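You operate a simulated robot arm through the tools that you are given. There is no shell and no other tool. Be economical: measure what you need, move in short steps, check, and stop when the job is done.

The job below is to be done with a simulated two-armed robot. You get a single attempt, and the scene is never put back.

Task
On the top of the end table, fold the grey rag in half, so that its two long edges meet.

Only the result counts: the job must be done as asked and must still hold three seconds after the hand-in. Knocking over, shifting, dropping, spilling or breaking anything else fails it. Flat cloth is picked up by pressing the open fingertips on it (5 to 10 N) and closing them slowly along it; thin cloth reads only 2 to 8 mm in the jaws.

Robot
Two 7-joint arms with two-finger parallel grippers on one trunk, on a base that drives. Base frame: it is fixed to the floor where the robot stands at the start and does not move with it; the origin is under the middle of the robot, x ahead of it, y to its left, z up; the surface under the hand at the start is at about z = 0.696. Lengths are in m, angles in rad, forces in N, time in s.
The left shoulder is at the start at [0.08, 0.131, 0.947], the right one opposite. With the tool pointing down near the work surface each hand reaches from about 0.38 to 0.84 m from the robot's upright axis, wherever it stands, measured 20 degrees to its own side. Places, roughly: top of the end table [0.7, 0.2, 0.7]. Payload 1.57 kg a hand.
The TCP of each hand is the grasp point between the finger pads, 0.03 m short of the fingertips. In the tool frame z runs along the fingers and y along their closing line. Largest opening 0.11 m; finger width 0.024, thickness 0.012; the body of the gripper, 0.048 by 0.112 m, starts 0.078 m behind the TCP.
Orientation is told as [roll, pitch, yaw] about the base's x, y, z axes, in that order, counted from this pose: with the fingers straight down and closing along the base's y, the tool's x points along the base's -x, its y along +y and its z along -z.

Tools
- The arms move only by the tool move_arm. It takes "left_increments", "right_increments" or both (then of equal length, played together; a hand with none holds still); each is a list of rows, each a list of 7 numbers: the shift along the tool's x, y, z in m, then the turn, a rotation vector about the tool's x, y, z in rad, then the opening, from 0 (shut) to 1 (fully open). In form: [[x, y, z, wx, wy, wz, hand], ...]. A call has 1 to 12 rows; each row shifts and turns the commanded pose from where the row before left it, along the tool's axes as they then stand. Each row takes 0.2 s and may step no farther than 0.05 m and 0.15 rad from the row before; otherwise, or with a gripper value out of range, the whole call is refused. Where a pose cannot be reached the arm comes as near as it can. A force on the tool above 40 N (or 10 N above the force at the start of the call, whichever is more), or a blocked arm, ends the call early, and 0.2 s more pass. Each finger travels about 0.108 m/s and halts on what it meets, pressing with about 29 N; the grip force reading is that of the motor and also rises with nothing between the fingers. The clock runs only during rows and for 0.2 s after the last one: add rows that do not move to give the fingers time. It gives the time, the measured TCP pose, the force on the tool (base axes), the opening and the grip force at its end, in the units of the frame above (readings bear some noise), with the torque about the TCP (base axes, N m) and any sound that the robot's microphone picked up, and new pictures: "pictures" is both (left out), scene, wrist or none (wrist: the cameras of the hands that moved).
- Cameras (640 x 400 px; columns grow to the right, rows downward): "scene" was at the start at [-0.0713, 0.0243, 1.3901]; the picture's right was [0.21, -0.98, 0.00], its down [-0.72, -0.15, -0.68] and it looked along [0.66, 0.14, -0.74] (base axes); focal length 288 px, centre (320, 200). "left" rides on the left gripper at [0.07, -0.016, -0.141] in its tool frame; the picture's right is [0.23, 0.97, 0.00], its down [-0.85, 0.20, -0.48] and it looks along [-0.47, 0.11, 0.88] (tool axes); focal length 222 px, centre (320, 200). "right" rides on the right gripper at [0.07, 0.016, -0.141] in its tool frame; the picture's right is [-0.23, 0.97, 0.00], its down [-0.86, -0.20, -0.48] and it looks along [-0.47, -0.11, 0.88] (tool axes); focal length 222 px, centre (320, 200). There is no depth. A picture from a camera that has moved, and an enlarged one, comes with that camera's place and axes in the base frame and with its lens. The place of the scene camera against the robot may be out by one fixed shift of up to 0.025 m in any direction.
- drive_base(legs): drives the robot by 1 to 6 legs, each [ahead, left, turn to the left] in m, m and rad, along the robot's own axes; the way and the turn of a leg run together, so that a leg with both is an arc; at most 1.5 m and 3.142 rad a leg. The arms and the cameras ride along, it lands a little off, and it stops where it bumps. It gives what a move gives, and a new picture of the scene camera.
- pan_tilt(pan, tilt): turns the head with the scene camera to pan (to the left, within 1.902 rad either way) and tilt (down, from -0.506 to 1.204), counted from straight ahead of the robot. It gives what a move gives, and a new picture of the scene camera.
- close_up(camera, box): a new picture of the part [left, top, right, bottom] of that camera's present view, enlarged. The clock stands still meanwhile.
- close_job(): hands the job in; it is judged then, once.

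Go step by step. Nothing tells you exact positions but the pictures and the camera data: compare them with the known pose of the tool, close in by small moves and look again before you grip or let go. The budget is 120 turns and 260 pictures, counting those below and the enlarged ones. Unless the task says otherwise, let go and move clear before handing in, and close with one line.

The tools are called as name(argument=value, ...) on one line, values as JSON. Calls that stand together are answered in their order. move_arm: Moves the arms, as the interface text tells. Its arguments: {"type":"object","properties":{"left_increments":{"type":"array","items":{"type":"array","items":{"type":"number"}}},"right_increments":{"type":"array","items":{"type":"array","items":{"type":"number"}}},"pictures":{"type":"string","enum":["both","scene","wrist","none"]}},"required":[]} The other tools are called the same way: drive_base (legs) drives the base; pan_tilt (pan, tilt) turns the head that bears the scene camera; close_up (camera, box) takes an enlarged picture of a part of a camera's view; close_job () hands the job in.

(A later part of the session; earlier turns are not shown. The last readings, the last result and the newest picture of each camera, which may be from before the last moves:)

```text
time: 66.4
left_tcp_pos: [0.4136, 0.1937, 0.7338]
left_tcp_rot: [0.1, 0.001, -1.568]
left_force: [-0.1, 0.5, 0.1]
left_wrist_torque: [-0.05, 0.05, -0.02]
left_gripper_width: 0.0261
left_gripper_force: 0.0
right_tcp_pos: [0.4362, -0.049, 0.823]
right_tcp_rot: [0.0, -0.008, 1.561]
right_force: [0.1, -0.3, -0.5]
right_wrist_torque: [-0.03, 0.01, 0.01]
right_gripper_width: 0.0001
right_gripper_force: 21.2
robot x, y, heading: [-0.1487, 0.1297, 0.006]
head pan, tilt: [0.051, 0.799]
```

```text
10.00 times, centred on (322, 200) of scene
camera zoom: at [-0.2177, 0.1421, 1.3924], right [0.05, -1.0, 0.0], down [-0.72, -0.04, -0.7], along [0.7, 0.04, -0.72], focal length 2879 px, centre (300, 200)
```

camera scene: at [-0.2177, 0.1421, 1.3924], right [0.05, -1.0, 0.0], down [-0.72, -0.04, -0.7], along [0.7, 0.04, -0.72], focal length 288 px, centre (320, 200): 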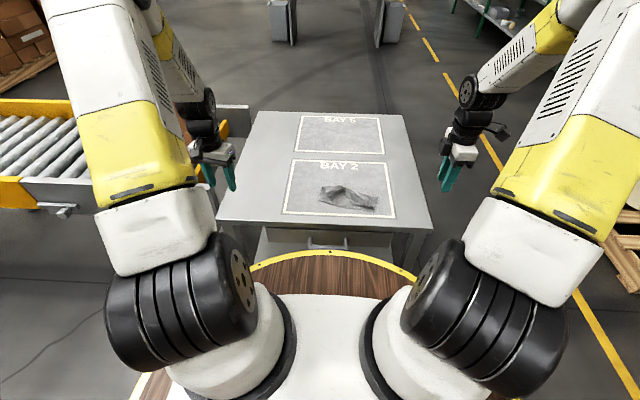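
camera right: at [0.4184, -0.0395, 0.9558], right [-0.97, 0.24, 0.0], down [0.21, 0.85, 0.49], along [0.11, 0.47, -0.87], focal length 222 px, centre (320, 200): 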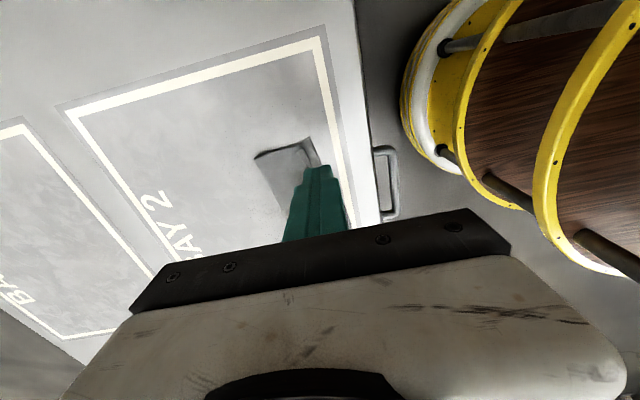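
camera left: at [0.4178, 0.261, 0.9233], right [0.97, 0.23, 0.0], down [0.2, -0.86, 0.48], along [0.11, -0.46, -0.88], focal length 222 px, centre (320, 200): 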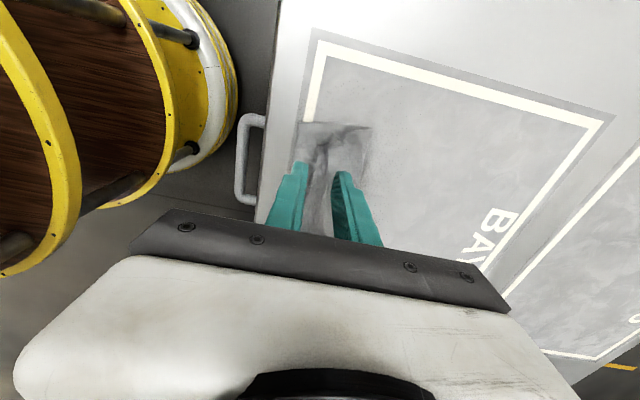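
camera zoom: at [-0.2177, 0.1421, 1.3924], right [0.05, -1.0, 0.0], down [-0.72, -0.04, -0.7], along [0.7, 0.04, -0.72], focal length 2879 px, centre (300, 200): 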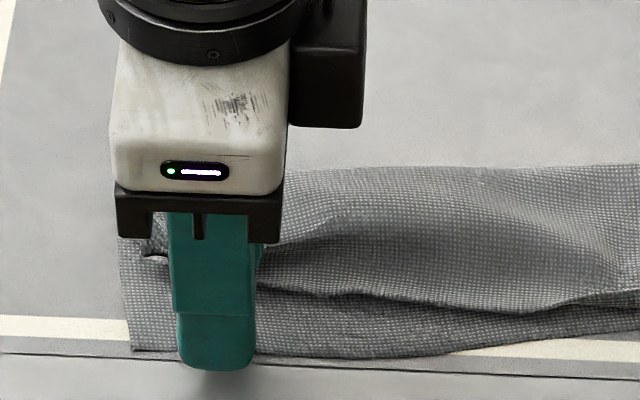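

The geometry is right. I press down lightly.

move_arm(left_increments=[[0, 0, 0.0025, 0, 0, 0, 0.24], [0, 0, 0.0015, 0, 0, 0, 0.24], [0, 0, 0, 0, 0, 0, 0.24]], pictures="none")

```text
time: 67.2
left_tcp_pos: [0.4146, 0.1957, 0.7301]
left_tcp_rot: [0.099, 0.001, -1.572]
left_force: [-0.2, 0.1, 0.3]
left_wrist_torque: [0.0, -0.02, 0.04]
left_gripper_width: 0.0264
left_gripper_force: 0.1
right_tcp_pos: [0.4357, -0.0492, 0.8209]
right_tcp_rot: [0.0, -0.009, 1.561]
right_force: [0.2, -0.6, -0.6]
right_wrist_torque: [-0.01, 0.02, 0.0]
right_gripper_width: 0.0
right_gripper_force: 21.6
robot x, y, heading: [-0.1454, 0.1326, 0.002]
head pan, tilt: [0.051, 0.799]
```

move_arm(left_increments=[[0, 0, 0.001, 0, 0, 0, 0.24], [0, 0, 0.0007, 0, 0, 0, 0.24], [0, 0, 0, 0, 0, 0, 0.24]], pictures="none")

```text
time: 68.0
left_tcp_pos: [0.4158, 0.1948, 0.7283]
left_tcp_rot: [0.099, 0.002, -1.57]
left_force: [-0.8, -0.6, -0.5]
left_wrist_torque: [0.0, 0.01, 0.0]
left_gripper_width: 0.0265
left_gripper_force: 0.0
right_tcp_pos: [0.4354, -0.0492, 0.8211]
right_tcp_rot: [-0.001, -0.011, 1.562]
right_force: [-0.3, 0.0, -0.7]
right_wrist_torque: [-0.02, 0.0, -0.01]
right_gripper_width: 0.0
right_gripper_force: 21.4
robot x, y, heading: [-0.1546, 0.1306, 0.004]
head pan, tilt: [0.051, 0.799]
```

move_arm(left_increments=[[0, 0, 0.001, 0, 0, 0, 0.24], [0, 0, 0, 0, 0, 0, 0.24]], pictures="none")

close_up(camera="left", box=[240, 100, 400, 200])

```text
time: 68.6
left_tcp_pos: [0.4156, 0.1926, 0.729]
left_tcp_rot: [0.101, 0.002, -1.57]
left_force: [-2.5, 1.9, 18.2]
left_wrist_torque: [-0.03, 0.48, -0.02]
left_gripper_width: 0.027
left_gripper_force: 0.1
right_tcp_pos: [0.4358, -0.0486, 0.8214]
right_tcp_rot: [-0.001, -0.009, 1.561]
right_force: [-1.1, 0.1, 0.2]
right_wrist_torque: [0.05, 0.03, 0.01]
right_gripper_width: 0.0002
right_gripper_force: 21.8
robot x, y, heading: [-0.1495, 0.1285, 0.004]
head pan, tilt: [0.051, 0.799]
```

```text
4.00 times, centred on (320, 150) of left
camera zoom: at [0.3851, 0.2621, 0.8676], right [0.97, 0.23, 0.1], down [0.15, -0.86, 0.49], along [0.2, -0.46, -0.86], focal length 888 px, centre (320, 400)
```

zoom: 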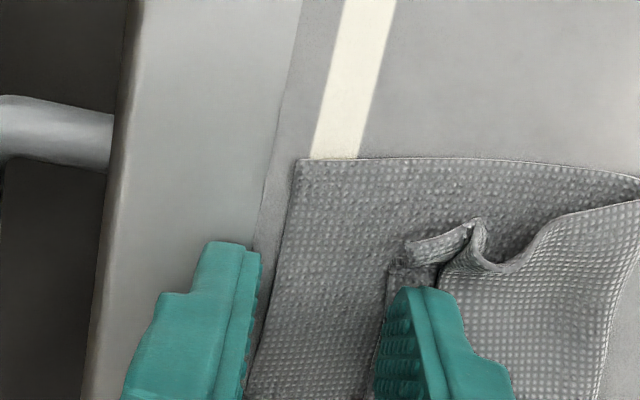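

The outer finger carries the load. I level the tilt a bit so the inner one bears on the cloth, ease the force and close with the outer finger staying put.

move_arm(left_increments=[[0, 0.0015, -0.001, 0.06, 0, 0, 0.24], [0, 0, 0, 0, 0, 0, 0.24]], pictures="none")

```text
time: 69.2
left_tcp_pos: [0.4176, 0.1955, 0.7279]
left_tcp_rot: [0.038, 0.001, -1.572]
left_force: [-0.1, 0.3, 1.8]
left_wrist_torque: [0.0, -0.03, 0.0]
left_gripper_width: 0.0267
left_gripper_force: 0.2
right_tcp_pos: [0.435, -0.049, 0.822]
right_tcp_rot: [0.0, -0.008, 1.561]
right_force: [-0.4, -0.7, -0.3]
right_wrist_torque: [-0.01, 0.03, -0.01]
right_gripper_width: 0.0
right_gripper_force: 20.2
robot x, y, heading: [-0.1511, 0.1306, 0.007]
head pan, tilt: [0.051, 0.799]
```

move_arm(left_increments=[[0, 0, 0.0006, 0, 0, 0, 0.24], [0, -0.0013, 0, 0, 0, 0, 0.215], [0, -0.0013, 0, 0, 0, 0, 0.19], [0, -0.0013, 0, 0, 0, 0, 0.165], [0, -0.0013, 0, 0, 0, 0, 0.14], [0, -0.0013, 0, 0, 0, 0, 0.115], [0, -0.0013, 0, 0, 0, 0, 0.09], [0, -0.0013, 0, 0, 0, 0, 0.065]], pictures="none")

close_up(camera="left", box=[240, 100, 400, 200])

close_up(camera="scene", box=[290, 180, 370, 230])

```text
time: 71.0
left_tcp_pos: [0.4084, 0.1948, 0.7286]
left_tcp_rot: [0.039, 0.003, -1.57]
left_force: [1.0, -0.1, 1.7]
left_wrist_torque: [0.01, -0.01, -0.01]
left_gripper_width: 0.0077
left_gripper_force: 0.4
right_tcp_pos: [0.4344, -0.0476, 0.8217]
right_tcp_rot: [0.0, -0.008, 1.559]
right_force: [-0.5, 0.3, 0.6]
right_wrist_torque: [-0.01, -0.01, 0.0]
right_gripper_width: 0.0
right_gripper_force: 21.6
robot x, y, heading: [-0.151, 0.1319, 0.005]
head pan, tilt: [0.051, 0.799]
```

```text
4.00 times, centred on (320, 150) of left
camera zoom: at [0.3859, 0.2623, 0.8693], right [0.97, 0.23, 0.04], down [0.18, -0.86, 0.48], along [0.14, -0.46, -0.87], focal length 888 px, centre (320, 400)
```

zoom: 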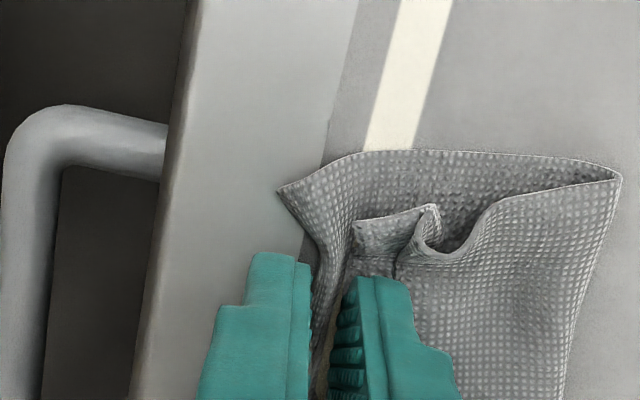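

```text
8.00 times, centred on (330, 205) of scene
camera zoom: at [-0.2177, 0.1421, 1.3924], right [0.05, -1.0, 0.0], down [-0.72, -0.04, -0.7], along [0.7, 0.04, -0.72], focal length 2303 px, centre (240, 160)
```

zoom: 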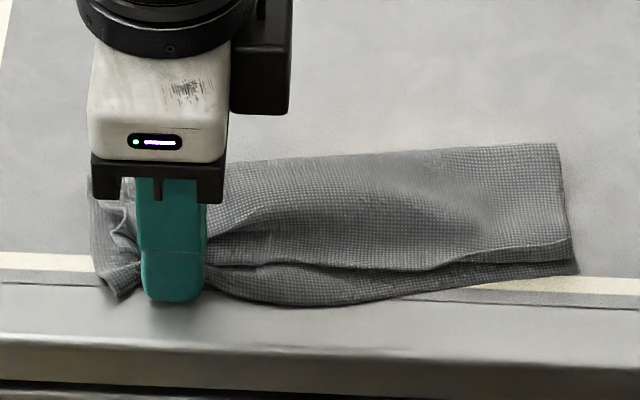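

The lower layer buckled instead of the upper sliding, so the layers stick too well. I back off, then peel B off completely and lay it back to the far side, to fold that half anew with a proper edge grip.

move_arm(left_increments=[[0, 0.001, 0, 0, 0, 0, 0.12], [0, 0.001, 0, 0, 0, 0, 0.2], [0, 0, -0.01, 0, 0, 0, 0.25], [0, 0, -0.03, -0.038, 0, 0, 0.25], [0, 0, 0, 0, 0, 0, 0.25]], pictures="none")

close_up(camera="left", box=[220, 90, 420, 215])

close_up(camera="scene", box=[290, 180, 370, 230])

```text
time: 72.2
left_tcp_pos: [0.4077, 0.1961, 0.7679]
left_tcp_rot: [0.077, 0.003, -1.572]
left_force: [0.5, 0.5, 0.0]
left_wrist_torque: [0.0, -0.01, -0.02]
left_gripper_width: 0.0274
left_gripper_force: 0.1
right_tcp_pos: [0.436, -0.0484, 0.8212]
right_tcp_rot: [0.001, -0.008, 1.561]
right_force: [0.4, 0.6, -0.1]
right_wrist_torque: [0.0, 0.05, 0.03]
right_gripper_width: 0.0
right_gripper_force: 21.3
robot x, y, heading: [-0.1503, 0.1271, 0.005]
head pan, tilt: [0.051, 0.799]
```

```text
3.20 times, centred on (320, 152) of left
camera zoom: at [0.3818, 0.2635, 0.9086], right [0.97, 0.23, 0.08], down [0.16, -0.86, 0.49], along [0.18, -0.46, -0.87], focal length 711 px, centre (320, 352)
```

zoom: 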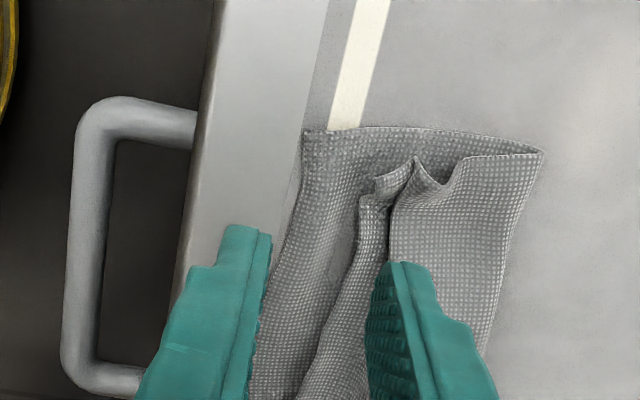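

```text
8.00 times, centred on (330, 205) of scene
camera zoom: at [-0.2176, 0.1421, 1.3924], right [0.05, -1.0, 0.0], down [-0.72, -0.04, -0.7], along [0.7, 0.04, -0.72], focal length 2303 px, centre (240, 160)
```

zoom: 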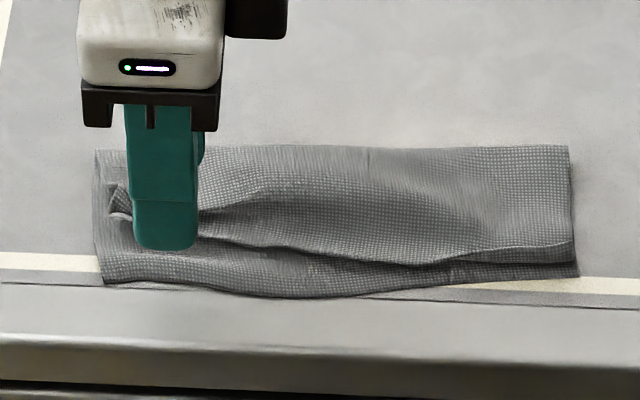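

move_arm(left_increments=[[0, 0.014, 0, 0.038, 0, 0, 0.3], [0, 0.014, 0, 0.038, 0, 0, 0.3], [0, 0, 0.02, 0, 0, 0, 0.3], [0, 0, 0.013, 0, 0, 0, 0.3], [0, 0, 0.002, 0, 0, 0, 0.25], [0, 0, 0, 0, 0, 0, 0.18], [0, 0, 0, 0, 0, 0, 0.1], [0, 0, 0, 0, 0, 0, 0.03], [0, 0, 0, 0, 0, 0, 0], [0, 0, 0, 0, 0, 0, 0]], pictures="none")

close_up(camera="left", box=[240, 90, 400, 190])

close_up(camera="scene", box=[290, 180, 370, 230])

```text
time: 74.4
left_tcp_pos: [0.4367, 0.1947, 0.7346]
left_tcp_rot: [0.0, 0.003, -1.571]
left_force: [0.0, -0.3, -0.2]
left_wrist_torque: [0.0, 0.03, -0.03]
left_gripper_width: 0.0002
left_gripper_force: 21.7
right_tcp_pos: [0.4357, -0.0477, 0.8213]
right_tcp_rot: [0.0, -0.01, 1.561]
right_force: [0.3, 0.9, 1.2]
right_wrist_torque: [0.02, -0.01, 0.01]
right_gripper_width: 0.0002
right_gripper_force: 21.9
robot x, y, heading: [-0.1503, 0.1299, 0.003]
head pan, tilt: [0.051, 0.799]
```

```text
4.00 times, centred on (320, 140) of left
camera zoom: at [0.4198, 0.2628, 0.8771], right [0.97, 0.23, 0.0], down [0.2, -0.86, 0.48], along [0.11, -0.46, -0.88], focal length 888 px, centre (320, 440)
```

zoom: 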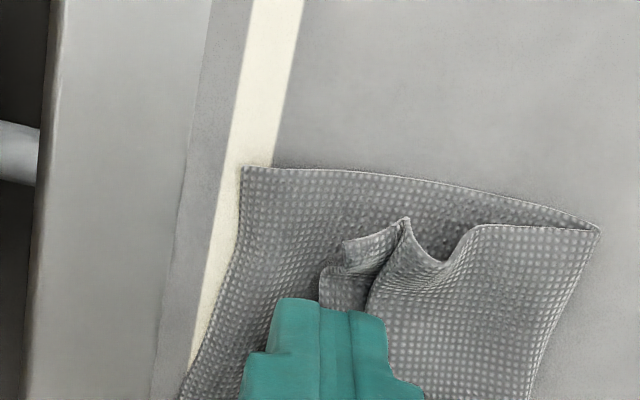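

```text
8.00 times, centred on (330, 205) of scene
camera zoom: at [-0.2176, 0.1421, 1.3924], right [0.05, -1.0, 0.0], down [-0.72, -0.04, -0.7], along [0.7, 0.04, -0.72], focal length 2303 px, centre (240, 160)
```

zoom: 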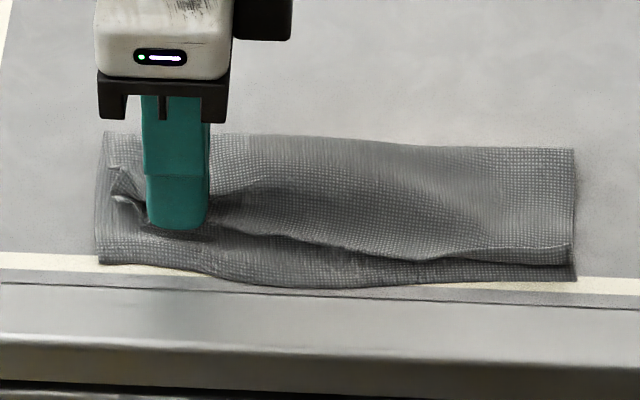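

Too high: it slid over the cloth. I reopen, go lower with a light press and close again.

move_arm(left_increments=[[0, 0, -0.003, 0, 0, 0, 0.1], [0, 0, -0.002, 0, 0, 0, 0.25], [0, 0.002, 0.004, 0, 0, 0, 0.27], [0, 0, 0.004, 0, 0, 0, 0.27], [0, 0, 0.0015, 0, 0, 0, 0.27], [0, 0, 0, 0, 0, 0, 0.27]], pictures="none")

```text
time: 75.8
left_tcp_pos: [0.4387, 0.1944, 0.7313]
left_tcp_rot: [0.002, 0.001, -1.571]
left_force: [-0.3, -0.8, -0.1]
left_wrist_torque: [-0.03, -0.01, 0.01]
left_gripper_width: 0.0297
left_gripper_force: 0.1
right_tcp_pos: [0.436, -0.05, 0.8207]
right_tcp_rot: [0.001, -0.009, 1.56]
right_force: [0.4, 0.0, -0.4]
right_wrist_torque: [0.01, 0.01, 0.0]
right_gripper_width: 0.0002
right_gripper_force: 20.7
robot x, y, heading: [-0.1507, 0.1289, 0.01]
head pan, tilt: [0.051, 0.799]
```

move_arm(left_increments=[[0, 0, 0.0015, 0, 0, 0, 0.27], [0, 0, 0.0005, 0, 0, 0, 0.23], [0, 0, 0, 0, 0, 0, 0.19], [0, 0, 0, 0, 0, 0, 0.15], [0, 0, 0, 0, 0, 0, 0.11], [0, 0, 0, 0, 0, 0, 0.07], [0, 0, 0, 0, 0, 0, 0.03], [0, 0, 0, 0, 0, 0, 0], [0, 0, 0, 0, 0, 0, 0], [0, 0, 0, 0, 0, 0, 0]], pictures="none")

close_up(camera="left", box=[240, 90, 400, 190])

close_up(camera="scene", box=[290, 180, 370, 230])

```text
time: 78.0
left_tcp_pos: [0.4384, 0.1943, 0.7296]
left_tcp_rot: [0.004, 0.002, -1.57]
left_force: [-1.7, 0.2, 15.4]
left_wrist_torque: [-0.04, 0.01, 0.0]
left_gripper_width: 0.0047
left_gripper_force: 25.2
right_tcp_pos: [0.4358, -0.0496, 0.8218]
right_tcp_rot: [0.0, -0.008, 1.56]
right_force: [0.0, 1.0, 1.3]
right_wrist_torque: [0.04, -0.01, 0.01]
right_gripper_width: 0.0002
right_gripper_force: 21.3
robot x, y, heading: [-0.1497, 0.1352, 0.003]
head pan, tilt: [0.051, 0.799]
```

```text
4.00 times, centred on (320, 140) of left
camera zoom: at [0.4218, 0.2619, 0.8704], right [0.97, 0.23, 0.0], down [0.2, -0.86, 0.48], along [0.11, -0.46, -0.88], focal length 888 px, centre (320, 440)
```

zoom: 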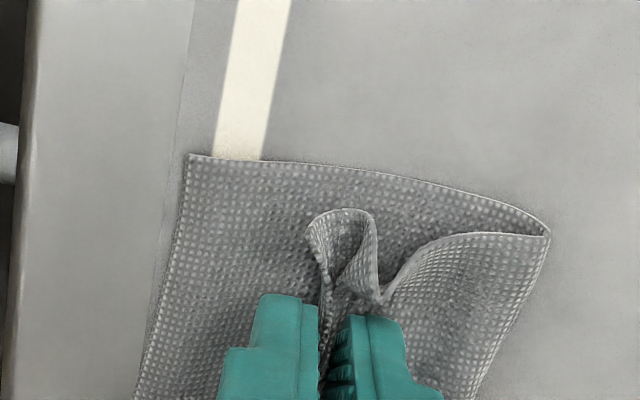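

```text
8.00 times, centred on (330, 205) of scene
camera zoom: at [-0.2181, 0.142, 1.3923], right [0.05, -1.0, 0.0], down [-0.72, -0.04, -0.7], along [0.7, 0.04, -0.72], focal length 2303 px, centre (240, 160)
```

zoom: 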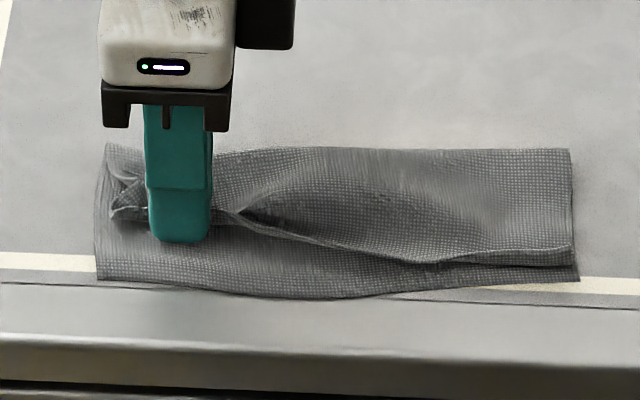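

The upper layer's pleat is now in the jaws (4.7 mm), and the lower layer stayed flat. I lift it well clear to peel it off.

move_arm(left_increments=[[0, 0, -0.01, 0, 0, 0, 0], [0, 0.001, -0.015, 0, 0, 0, 0], [0, 0.003, -0.015, 0, 0, 0, 0], [0, 0.005, -0.012, 0, 0, 0, 0], [0, 0, 0, 0, 0, 0, 0]], pictures="none")

close_up(camera="left", box=[220, 90, 420, 215])

close_up(camera="scene", box=[290, 180, 370, 230])

```text
time: 79.2
left_tcp_pos: [0.4466, 0.1945, 0.7809]
left_tcp_rot: [0.0, 0.001, -1.571]
left_force: [-0.5, -0.4, 0.0]
left_wrist_torque: [-0.03, -0.01, -0.01]
left_gripper_width: 0.0028
left_gripper_force: 24.0
right_tcp_pos: [0.4361, -0.049, 0.8215]
right_tcp_rot: [-0.001, -0.01, 1.559]
right_force: [0.2, -0.2, 0.7]
right_wrist_torque: [-0.02, 0.02, -0.03]
right_gripper_width: 0.0
right_gripper_force: 21.2
robot x, y, heading: [-0.151, 0.1288, 0.0]
head pan, tilt: [0.051, 0.799]
```

```text
3.20 times, centred on (320, 152) of left
camera zoom: at [0.4301, 0.262, 0.9217], right [0.97, 0.23, 0.0], down [0.2, -0.86, 0.48], along [0.11, -0.46, -0.88], focal length 711 px, centre (320, 352)
```

zoom: 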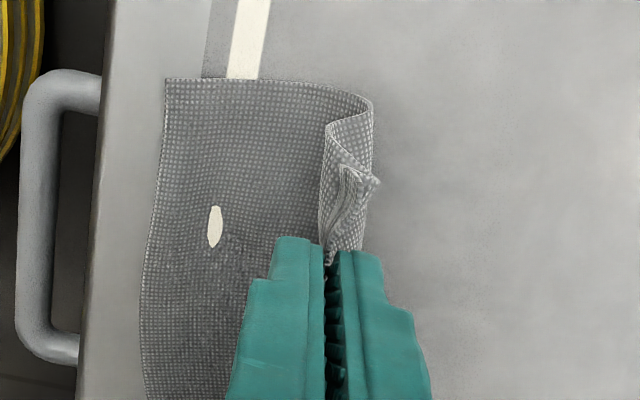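

```text
8.00 times, centred on (330, 205) of scene
camera zoom: at [-0.2176, 0.1421, 1.3924], right [0.05, -1.0, 0.0], down [-0.72, -0.04, -0.7], along [0.7, 0.04, -0.72], focal length 2303 px, centre (240, 160)
```

zoom: 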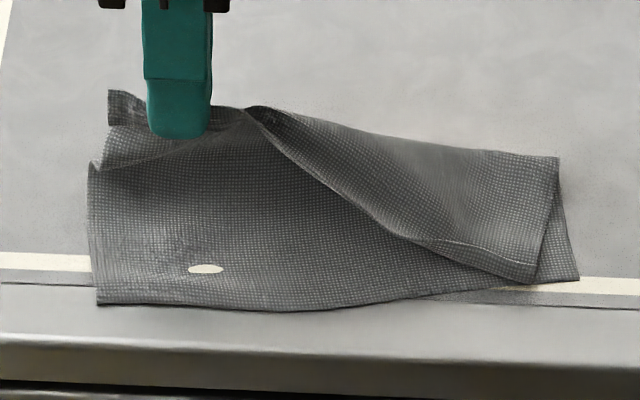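

The upper layer peeled off and is now held close to its edge, with the lower half lying flat. I carry it over to D through the air and lower it.

move_arm(left_increments=[[0.002, -0.0069, 0.0005, -0.0625, 0, 0, 0], [0.002, -0.0069, 0.0005, -0.0625, 0, 0, 0], [0.002, -0.0069, 0.0005, -0.0625, 0, 0, 0], [0.002, -0.0069, 0.0005, -0.0625, 0, 0, 0], [0, -0.0081, 0.0088, 0, 0, 0, 0], [0, -0.0081, 0.0088, 0, 0, 0, 0], [0, -0.0081, 0.0088, 0, 0, 0, 0]], pictures="none")

close_up(camera="left", box=[220, 90, 420, 215])

close_up(camera="scene", box=[290, 180, 370, 230])

```text
time: 80.8
left_tcp_pos: [0.4016, 0.2022, 0.7442]
left_tcp_rot: [0.252, 0.003, -1.569]
left_force: [0.2, -0.1, 0.1]
left_wrist_torque: [0.02, 0.02, 0.02]
left_gripper_width: 0.002
left_gripper_force: 23.8
right_tcp_pos: [0.4352, -0.0502, 0.8204]
right_tcp_rot: [0.001, -0.009, 1.561]
right_force: [-0.7, 0.2, 0.0]
right_wrist_torque: [0.0, 0.03, -0.02]
right_gripper_width: 0.0
right_gripper_force: 21.3
robot x, y, heading: [-0.1475, 0.1314, 0.005]
head pan, tilt: [0.051, 0.799]
```

```text
3.20 times, centred on (320, 152) of left
camera zoom: at [0.3509, 0.2698, 0.8777], right [0.94, 0.23, 0.24], down [0.08, -0.86, 0.51], along [0.32, -0.46, -0.82], focal length 711 px, centre (320, 352)
```

zoom: 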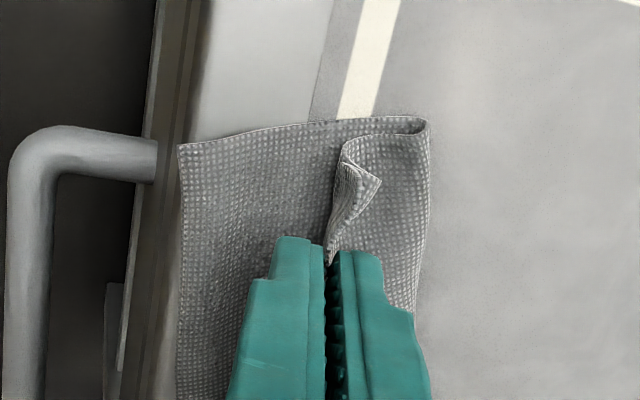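

```text
8.00 times, centred on (330, 205) of scene
camera zoom: at [-0.2177, 0.1421, 1.3924], right [0.05, -1.0, 0.0], down [-0.72, -0.04, -0.7], along [0.7, 0.04, -0.72], focal length 2303 px, centre (240, 160)
```

zoom: 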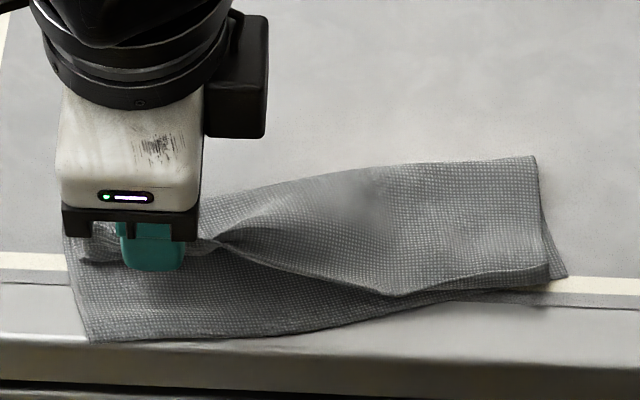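

The lower layer follows because B's strip is bunched in the jaws. I lower and release here; the strip should spring out towards the near edge.

move_arm(left_increments=[[0, -0.001, 0.008, 0, 0, 0, 0], [0, 0, 0.002, 0, 0, 0, 0.04], [0, 0, 0, 0, 0, 0, 0.1], [0, 0, 0, 0, 0, 0, 0.16], [0, 0, -0.004, 0, 0, 0, 0.22], [0, 0, -0.01, 0, 0, 0, 0.25], [0, 0, -0.03, 0, 0, 0, 0.25], [0, 0, -0.03, 0, 0, 0, 0.25]], pictures="none")

close_up(camera="left", box=[200, 60, 440, 210])

close_up(camera="scene", box=[290, 180, 370, 230])

```text
time: 82.6
left_tcp_pos: [0.3847, 0.202, 0.8074]
left_tcp_rot: [0.25, 0.002, -1.571]
left_force: [-0.5, 0.2, -0.3]
left_wrist_torque: [0.0, 0.02, -0.03]
left_gripper_width: 0.0277
left_gripper_force: 0.0
right_tcp_pos: [0.4358, -0.0491, 0.8219]
right_tcp_rot: [0.0, -0.008, 1.561]
right_force: [-0.2, 0.1, 0.2]
right_wrist_torque: [-0.02, 0.02, 0.02]
right_gripper_width: 0.0
right_gripper_force: 20.9
robot x, y, heading: [-0.1502, 0.129, 0.003]
head pan, tilt: [0.051, 0.799]
```

```text
2.67 times, centred on (320, 135) of left
camera zoom: at [0.3343, 0.2703, 0.9403], right [0.94, 0.23, 0.24], down [0.07, -0.86, 0.51], along [0.32, -0.46, -0.82], focal length 592 px, centre (320, 373)
```

zoom: 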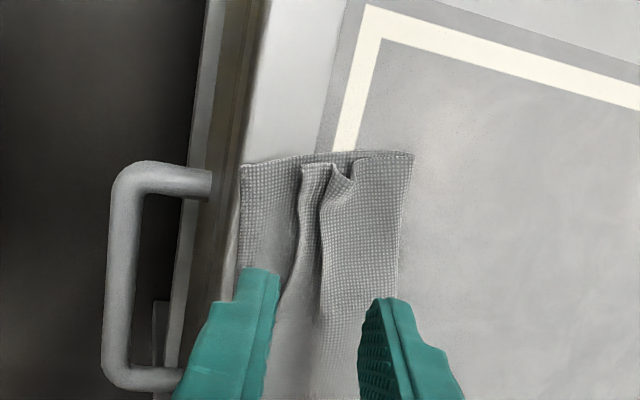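

```text
8.00 times, centred on (330, 205) of scene
camera zoom: at [-0.2173, 0.1419, 1.3924], right [0.05, -1.0, 0.0], down [-0.72, -0.04, -0.7], along [0.7, 0.04, -0.72], focal length 2303 px, centre (240, 160)
```

zoom: 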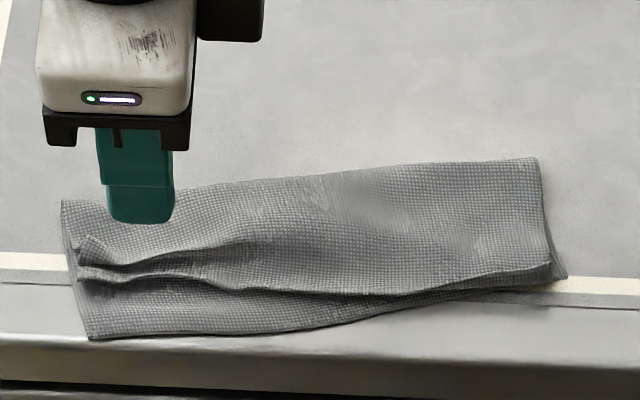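

Much cleaner: the short edges match and only one standing ridge near B keeps the edge back. I straighten the tool and come down around just the crest of that ridge with a narrow opening.

move_arm(left_increments=[[0, 0.013, 0, 0.125, 0, 0, 0.15], [0.003, 0.013, 0.003, 0.125, 0, 0, 0.15], [0, 0, 0.03, 0, 0, 0, 0.15], [0, 0, 0.025, 0, 0, 0, 0.15], [0, 0, 0, 0, 0, 0, 0.15]], pictures="none")

close_up(camera="left", box=[240, 90, 400, 190])

```text
time: 83.8
left_tcp_pos: [0.4114, 0.2052, 0.7527]
left_tcp_rot: [0.001, 0.002, -1.571]
left_force: [-0.3, 0.4, 0.6]
left_wrist_torque: [0.04, -0.03, 0.04]
left_gripper_width: 0.0164
left_gripper_force: 0.2
right_tcp_pos: [0.4348, -0.0486, 0.8218]
right_tcp_rot: [0.0, -0.009, 1.559]
right_force: [0.1, -0.6, -0.3]
right_wrist_torque: [0.01, 0.01, 0.01]
right_gripper_width: 0.0001
right_gripper_force: 21.2
robot x, y, heading: [-0.1544, 0.1275, 0.007]
head pan, tilt: [0.051, 0.799]
```

```text
4.00 times, centred on (320, 140) of left
camera zoom: at [0.3947, 0.2732, 0.8949], right [0.97, 0.23, 0.0], down [0.2, -0.86, 0.48], along [0.11, -0.46, -0.88], focal length 888 px, centre (320, 440)
```

zoom: 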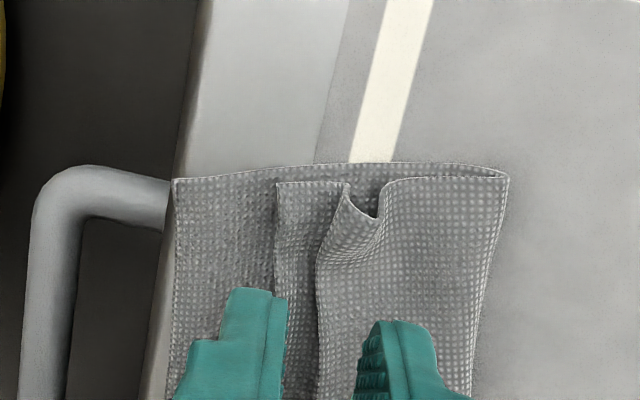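

move_arm(left_increments=[[0, 0, 0.015, 0, 0, 0, 0.15], [0, 0, 0.006, 0, 0, 0, 0.15], [0, 0, 0.001, 0, 0, 0, 0.1], [0, 0, 0, 0, 0, 0, 0.05], [0, 0, 0, 0, 0, 0, 0], [0, 0, 0, 0, 0, 0, 0], [0, 0, 0, 0, 0, 0, 0]], pictures="none")

close_up(camera="left", box=[240, 90, 400, 190])

```text
time: 85.4
left_tcp_pos: [0.4108, 0.2044, 0.731]
left_tcp_rot: [0.001, 0.002, -1.571]
left_force: [1.8, -0.1, 5.5]
left_wrist_torque: [-0.01, -0.06, 0.04]
left_gripper_width: 0.002
left_gripper_force: 23.4
right_tcp_pos: [0.4356, -0.0478, 0.8207]
right_tcp_rot: [0.0, -0.01, 1.561]
right_force: [0.3, 0.1, 0.9]
right_wrist_torque: [0.01, 0.01, 0.03]
right_gripper_width: 0.0
right_gripper_force: 21.4
robot x, y, heading: [-0.1526, 0.1294, 0.002]
head pan, tilt: [0.051, 0.799]
```

```text
4.00 times, centred on (320, 140) of left
camera zoom: at [0.3945, 0.2734, 0.8726], right [0.97, 0.23, 0.0], down [0.2, -0.86, 0.48], along [0.11, -0.46, -0.88], focal length 888 px, centre (320, 440)
```

zoom: 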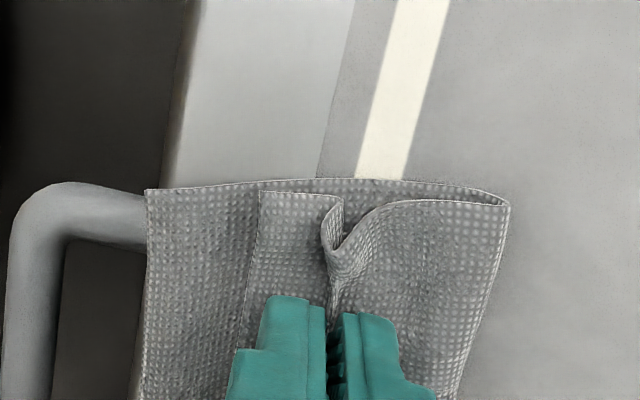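

The ridge alone is pinched, with the free edge strip lying to its near side. I lift it, move it nearer and look.

move_arm(left_increments=[[0, 0, -0.012, 0, 0, 0, 0], [0, 0, -0.015, 0, 0, 0, 0], [0, 0, -0.01, 0, 0, 0, 0], [0, 0, 0, 0, 0, 0, 0]], pictures="none")

close_up(camera="left", box=[220, 80, 420, 205])

close_up(camera="scene", box=[290, 180, 370, 230])

```text
time: 86.4
left_tcp_pos: [0.4118, 0.2057, 0.7684]
left_tcp_rot: [0.0, 0.002, -1.57]
left_force: [0.3, 0.6, 0.3]
left_wrist_torque: [0.01, 0.01, 0.03]
left_gripper_width: 0.0018
left_gripper_force: 22.7
right_tcp_pos: [0.4354, -0.0496, 0.8218]
right_tcp_rot: [0.001, -0.009, 1.56]
right_force: [0.4, 0.1, -0.6]
right_wrist_torque: [0.03, -0.02, 0.04]
right_gripper_width: 0.0002
right_gripper_force: 21.2
robot x, y, heading: [-0.1494, 0.1311, 0.002]
head pan, tilt: [0.051, 0.799]
```

```text
3.20 times, centred on (320, 142) of left
camera zoom: at [0.3953, 0.2736, 0.9099], right [0.97, 0.23, 0.0], down [0.2, -0.86, 0.48], along [0.11, -0.46, -0.88], focal length 711 px, centre (320, 384)
```

zoom: 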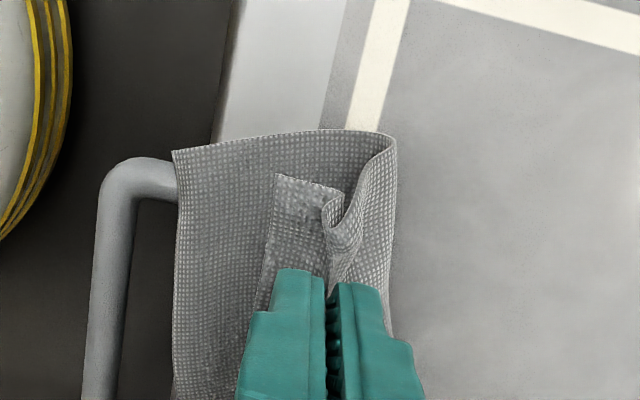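

```text
8.00 times, centred on (330, 205) of scene
camera zoom: at [-0.2176, 0.1421, 1.3924], right [0.05, -1.0, 0.0], down [-0.72, -0.04, -0.7], along [0.7, 0.04, -0.72], focal length 2303 px, centre (240, 160)
```

zoom: 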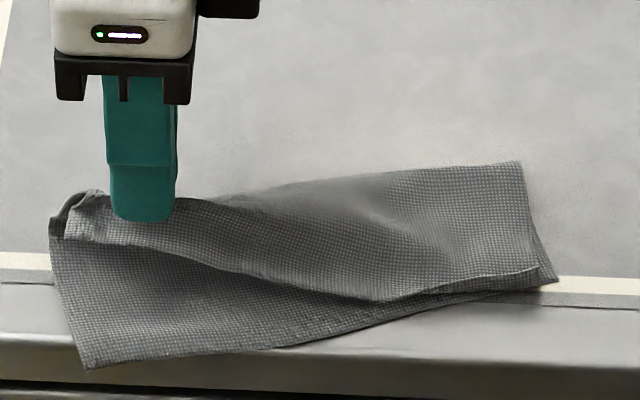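

The slack is out of the cloth now, with the edge strip hanging forward. I swing the crest down along its arc to lay the strip on the near edge, and release.

move_arm(left_increments=[[0, -0.006, 0.006, 0, 0, 0, 0], [0, -0.006, 0.008, 0, 0, 0, 0], [0, -0.006, 0.01, 0, 0, 0, 0], [0, -0.003, 0.009, 0, 0, 0, 0], [0, 0, 0.002, 0, 0, 0, 0]], pictures="none")

close_up(camera="left", box=[220, 80, 420, 205])

close_up(camera="scene", box=[290, 180, 370, 230])

```text
time: 87.6
left_tcp_pos: [0.3918, 0.2061, 0.7336]
left_tcp_rot: [0.003, 0.002, -1.57]
left_force: [0.1, -0.2, -0.6]
left_wrist_torque: [0.02, -0.02, 0.02]
left_gripper_width: 0.0019
left_gripper_force: 23.4
right_tcp_pos: [0.4359, -0.0477, 0.8211]
right_tcp_rot: [0.0, -0.007, 1.562]
right_force: [-1.5, -0.2, 0.3]
right_wrist_torque: [0.04, 0.03, 0.02]
right_gripper_width: 0.0
right_gripper_force: 21.6
robot x, y, heading: [-0.1532, 0.1323, 0.008]
head pan, tilt: [0.051, 0.799]
```

```text
3.20 times, centred on (320, 142) of left
camera zoom: at [0.3741, 0.2741, 0.8743], right [0.97, 0.23, 0.0], down [0.2, -0.86, 0.48], along [0.11, -0.46, -0.88], focal length 711 px, centre (320, 384)
```

zoom: 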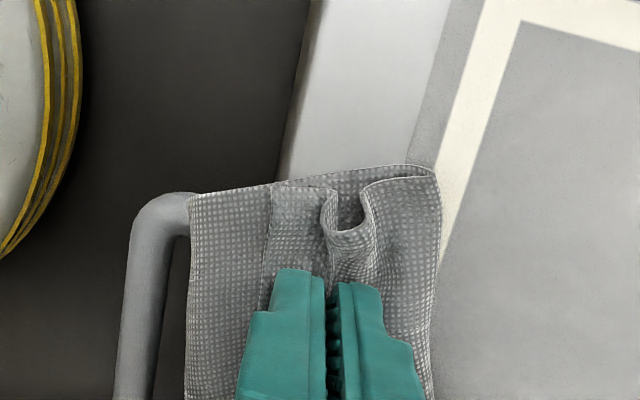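

```text
8.00 times, centred on (330, 205) of scene
camera zoom: at [-0.2177, 0.1421, 1.3924], right [0.05, -1.0, 0.0], down [-0.72, -0.04, -0.7], along [0.7, 0.04, -0.72], focal length 2303 px, centre (240, 160)
```

zoom: 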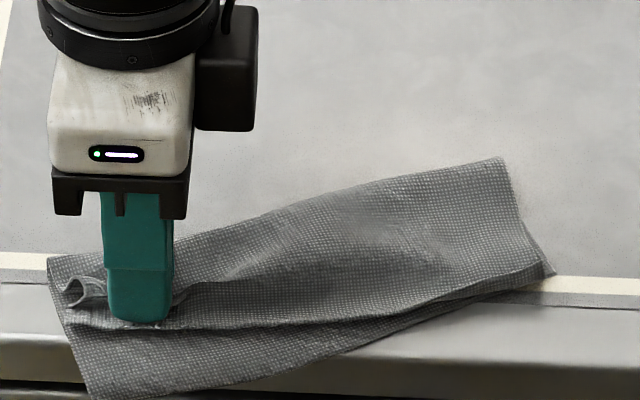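

The whole rag keeps sliding on the slick table, and D now overhangs the front edge. I let go, then press shut fingertips on the folded stack and push it back ahead onto the table.

move_arm(left_increments=[[0, 0, 0, 0, 0, 0, 0.06], [0, 0, 0, 0, 0, 0, 0.12], [0, 0, -0.01, 0, 0, 0, 0.16], [0, 0, -0.02, 0, 0, 0, 0.16], [0, 0.012, -0.005, 0, 0, 0, 0], [-0.01, 0.013, 0, 0, 0, 0, 0], [0, 0, 0.015, 0, 0, 0, 0], [0, 0, 0.015, 0, 0, 0, 0], [0, 0, 0.003, 0, 0, 0, 0]], pictures="none")

close_up(camera="left", box=[200, 80, 440, 230])

close_up(camera="scene", box=[285, 175, 381, 235])

```text
time: 89.6
left_tcp_pos: [0.416, 0.1951, 0.7345]
left_tcp_rot: [0.001, 0.001, -1.572]
left_force: [-0.3, 0.9, 0.4]
left_wrist_torque: [0.03, 0.01, 0.02]
left_gripper_width: 0.0001
left_gripper_force: 21.1
right_tcp_pos: [0.4348, -0.0488, 0.8216]
right_tcp_rot: [0.0, -0.011, 1.561]
right_force: [-0.6, 0.0, 0.4]
right_wrist_torque: [-0.03, 0.0, -0.02]
right_gripper_width: 0.0001
right_gripper_force: 21.0
robot x, y, heading: [-0.1492, 0.1295, 0.004]
head pan, tilt: [0.051, 0.799]
```

```text
2.67 times, centred on (320, 155) of left
camera zoom: at [0.3992, 0.264, 0.8768], right [0.97, 0.23, 0.0], down [0.2, -0.86, 0.48], along [0.11, -0.46, -0.88], focal length 592 px, centre (320, 320)
```

zoom: 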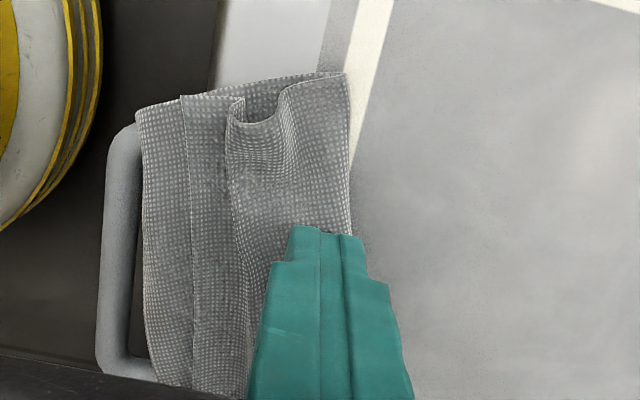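

```text
6.67 times, centred on (333, 205) of scene
camera zoom: at [-0.2177, 0.1421, 1.3924], right [0.05, -1.0, 0.0], down [-0.72, -0.04, -0.7], along [0.7, 0.04, -0.72], focal length 1919 px, centre (233, 167)
```

zoom: 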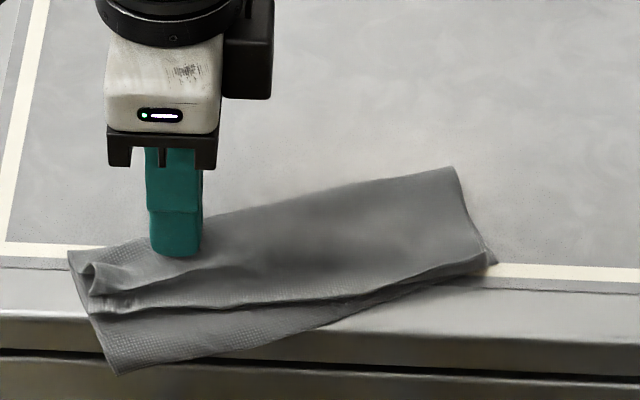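

The gap at B has shrunk to about 1.4 cm. I press here and drag the left end ahead.

move_arm(left_increments=[[0, 0, 0.002, 0, 0, 0, 0], [0, 0, 0.0015, 0, 0, 0, 0], [0, 0, 0.001, 0, 0, 0, 0]], pictures="none")

```text
time: 90.4
left_tcp_pos: [0.417, 0.1962, 0.7312]
left_tcp_rot: [0.002, 0.001, -1.571]
left_force: [-0.1, 0.4, 0.4]
left_wrist_torque: [0.01, -0.01, 0.01]
left_gripper_width: 0.0001
left_gripper_force: 21.2
right_tcp_pos: [0.4359, -0.0494, 0.8216]
right_tcp_rot: [0.0, -0.009, 1.56]
right_force: [-0.7, -0.3, -0.6]
right_wrist_torque: [0.03, 0.01, 0.03]
right_gripper_width: 0.0001
right_gripper_force: 21.5
robot x, y, heading: [-0.1497, 0.1263, 0.003]
head pan, tilt: [0.051, 0.799]
```

move_arm(left_increments=[[0, 0, 0.0015, 0, 0, 0, 0], [0, 0.006, 0.0005, 0, 0, 0, 0], [0, 0.01, 0, 0, 0, 0, 0], [0, 0.012, 0, 0, 0, 0, 0], [0, 0.012, 0, 0, 0, 0, 0], [0, 0.012, 0, 0, 0, 0, 0], [0, 0.012, 0, 0, 0, 0, 0], [0, 0.012, 0, 0, 0, 0, 0], [0, 0.008, 0, 0, 0, 0, 0]], pictures="none")

close_up(camera="left", box=[200, 80, 440, 230])

close_up(camera="scene", box=[285, 165, 381, 225])

```text
time: 92.4
left_tcp_pos: [0.5013, 0.1978, 0.7283]
left_tcp_rot: [0.001, 0.002, -1.572]
left_force: [-0.1, -0.2, 1.1]
left_wrist_torque: [-0.03, 0.01, -0.01]
left_gripper_width: 0.0
left_gripper_force: 21.6
right_tcp_pos: [0.4354, -0.0494, 0.8217]
right_tcp_rot: [0.001, -0.008, 1.56]
right_force: [-0.1, -0.3, 0.1]
right_wrist_torque: [0.0, 0.01, 0.01]
right_gripper_width: 0.0005
right_gripper_force: 21.1
robot x, y, heading: [-0.147, 0.1293, 0.001]
head pan, tilt: [0.051, 0.799]
```

```text
2.67 times, centred on (320, 155) of left
camera zoom: at [0.484, 0.2645, 0.87], right [0.97, 0.23, 0.0], down [0.2, -0.86, 0.48], along [0.11, -0.46, -0.88], focal length 592 px, centre (320, 320)
```

zoom: 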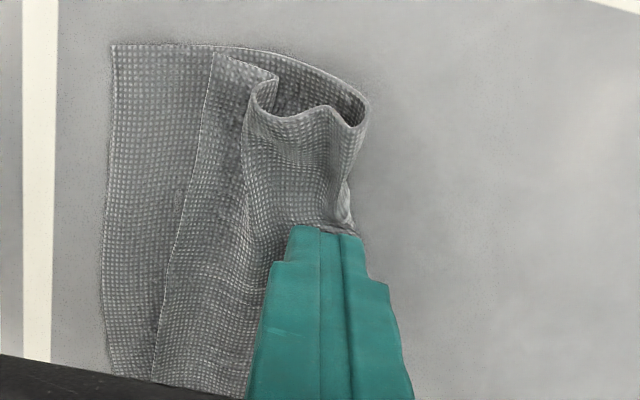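

```text
6.67 times, centred on (333, 195) of scene
camera zoom: at [-0.2177, 0.1421, 1.3924], right [0.05, -1.0, 0.0], down [-0.72, -0.04, -0.7], along [0.7, 0.04, -0.72], focal length 1919 px, centre (233, 233)
```

zoom: 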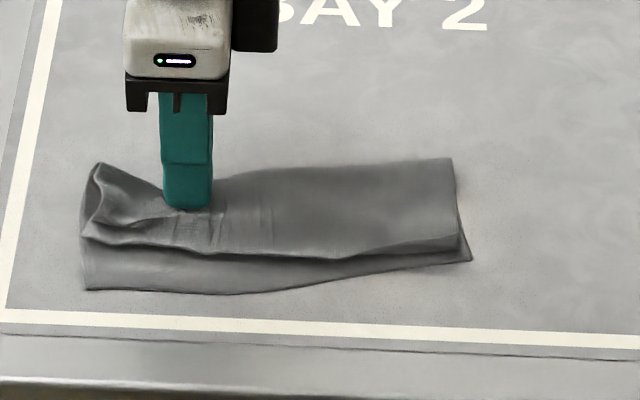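

The rag is back in the middle and straight. I lift and look before spreading the ridge with the two fingertips.

move_arm(left_increments=[[0, 0, -0.02, 0, 0, 0, 0], [0, -0.02, -0.03, 0, 0, 0, 0.2], [0, -0.03, -0.02, 0, 0, 0, 0.2], [0, 0, 0, 0, 0, 0, 0.2]], pictures="none")

close_up(camera="left", box=[220, 90, 420, 215])

close_up(camera="scene", box=[285, 165, 381, 225])

```text
time: 93.4
left_tcp_pos: [0.45, 0.196, 0.7964]
left_tcp_rot: [0.002, 0.002, -1.569]
left_force: [0.4, 0.5, -0.2]
left_wrist_torque: [0.0, -0.01, 0.0]
left_gripper_width: 0.0219
left_gripper_force: 0.0
right_tcp_pos: [0.4353, -0.0496, 0.8213]
right_tcp_rot: [0.0, -0.008, 1.561]
right_force: [0.4, -0.7, -0.4]
right_wrist_torque: [0.0, -0.02, 0.0]
right_gripper_width: 0.0
right_gripper_force: 21.7
robot x, y, heading: [-0.1516, 0.1323, 0.003]
head pan, tilt: [0.051, 0.799]
```

```text
3.20 times, centred on (320, 152) of left
camera zoom: at [0.4334, 0.263, 0.939], right [0.97, 0.23, 0.0], down [0.2, -0.86, 0.48], along [0.11, -0.46, -0.88], focal length 711 px, centre (320, 352)
```

zoom: 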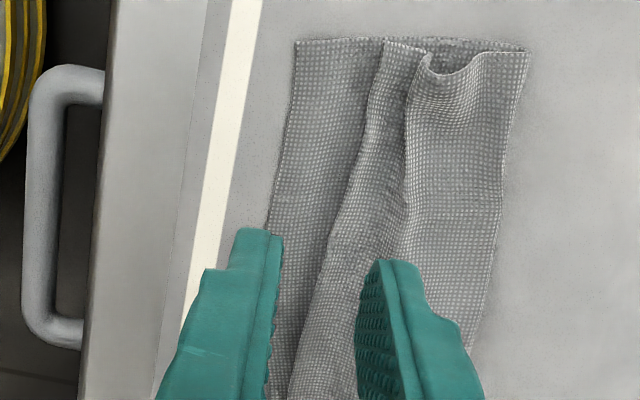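

```text
6.67 times, centred on (333, 195) of scene
camera zoom: at [-0.2175, 0.1421, 1.3924], right [0.05, -1.0, 0.0], down [-0.72, -0.04, -0.7], along [0.7, 0.04, -0.72], focal length 1919 px, centre (233, 233)
```

zoom: 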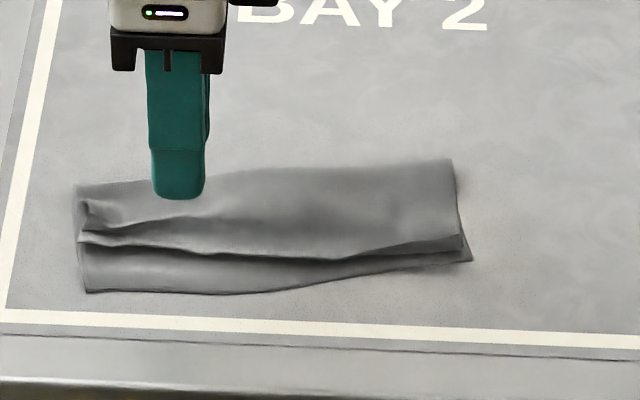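

The strip (x 0.459–0.471) and the ridge (x≈0.474) near B are clear. I place one finger on the strip and one behind the ridge, press, and will open the jaws to spread the ridge flat.

move_arm(left_increments=[[0.013, 0.0135, 0.01, 0, 0, 0, 0.125], [0.013, 0.0135, 0.01, 0, 0, 0, 0.125], [0, 0, 0.025, 0, 0, 0, 0.125], [0, 0, 0.012, 0, 0, 0, 0.125], [0, 0, 0, 0, 0, 0, 0.125]], pictures="none")

close_up(camera="left", box=[240, 90, 400, 190])

```text
time: 94.6
left_tcp_pos: [0.4759, 0.2198, 0.7409]
left_tcp_rot: [0.002, 0.002, -1.571]
left_force: [0.2, 0.6, 0.8]
left_wrist_torque: [-0.03, 0.01, 0.01]
left_gripper_width: 0.0138
left_gripper_force: 0.0
right_tcp_pos: [0.4348, -0.0492, 0.8224]
right_tcp_rot: [-0.001, -0.008, 1.561]
right_force: [0.3, 1.1, -0.7]
right_wrist_torque: [0.02, 0.0, 0.01]
right_gripper_width: 0.0
right_gripper_force: 21.7
robot x, y, heading: [-0.1518, 0.1326, 0.004]
head pan, tilt: [0.051, 0.799]
```

```text
4.00 times, centred on (320, 140) of left
camera zoom: at [0.4598, 0.2894, 0.8817], right [0.97, 0.23, 0.0], down [0.2, -0.86, 0.48], along [0.11, -0.46, -0.88], focal length 888 px, centre (320, 440)
```

zoom: 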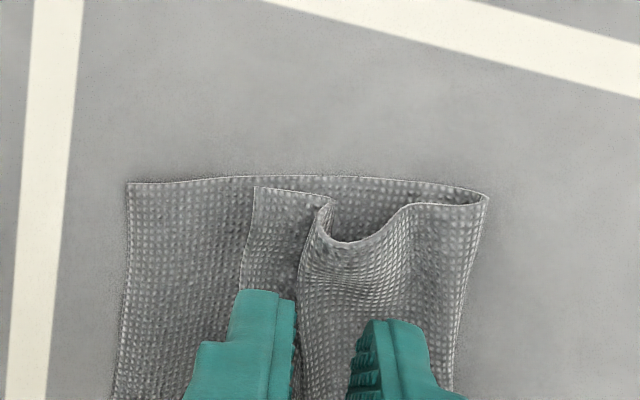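

move_arm(left_increments=[[0, 0, 0.006, 0, 0, 0, 0.125], [0, 0, 0.003, 0, 0, 0, 0.125], [0, 0, 0.0015, 0, 0, 0, 0.125], [0, 0, 0, 0, 0, 0, 0.125]], pictures="none")

```text
time: 95.6
left_tcp_pos: [0.4782, 0.2221, 0.7306]
left_tcp_rot: [0.001, 0.001, -1.57]
left_force: [0.2, 0.3, 0.4]
left_wrist_torque: [0.01, 0.02, -0.01]
left_gripper_width: 0.0138
left_gripper_force: 0.1
right_tcp_pos: [0.4356, -0.0476, 0.8221]
right_tcp_rot: [0.0, -0.009, 1.56]
right_force: [-0.6, -0.3, 0.2]
right_wrist_torque: [-0.02, 0.01, 0.0]
right_gripper_width: 0.0
right_gripper_force: 21.1
robot x, y, heading: [-0.1485, 0.13, 0.002]
head pan, tilt: [0.051, 0.799]
```

move_arm(left_increments=[[0, 0, 0.001, 0, 0, 0, 0.125], [0, 0, 0.0007, 0, 0, 0, 0.125], [0, 0, 0, 0, 0, 0, 0.125]], pictures="none")

```text
time: 96.4
left_tcp_pos: [0.4763, 0.2222, 0.7291]
left_tcp_rot: [0.0, 0.003, -1.572]
left_force: [-0.1, -0.7, 0.4]
left_wrist_torque: [0.02, 0.03, -0.01]
left_gripper_width: 0.0138
left_gripper_force: 0.0
right_tcp_pos: [0.4359, -0.0489, 0.8214]
right_tcp_rot: [0.0, -0.009, 1.56]
right_force: [0.4, -0.4, -0.2]
right_wrist_torque: [0.02, -0.02, 0.02]
right_gripper_width: 0.0
right_gripper_force: 21.3
robot x, y, heading: [-0.1485, 0.1308, 0.004]
head pan, tilt: [0.051, 0.799]
```

move_arm(left_increments=[[0, 0, 0.001, 0, 0, 0, 0.125], [0, 0, 0, 0, 0, 0, 0.125]], pictures="none")

```text
time: 97.0
left_tcp_pos: [0.4777, 0.2222, 0.7288]
left_tcp_rot: [0.001, 0.002, -1.571]
left_force: [-1.0, -0.5, 3.9]
left_wrist_torque: [0.02, 0.07, 0.01]
left_gripper_width: 0.0143
left_gripper_force: 0.1
right_tcp_pos: [0.4352, -0.048, 0.8208]
right_tcp_rot: [-0.002, -0.008, 1.56]
right_force: [0.1, 0.4, 0.5]
right_wrist_torque: [-0.01, 0.03, 0.02]
right_gripper_width: 0.0001
right_gripper_force: 21.0
robot x, y, heading: [-0.1507, 0.1343, 0.0]
head pan, tilt: [0.051, 0.799]
```

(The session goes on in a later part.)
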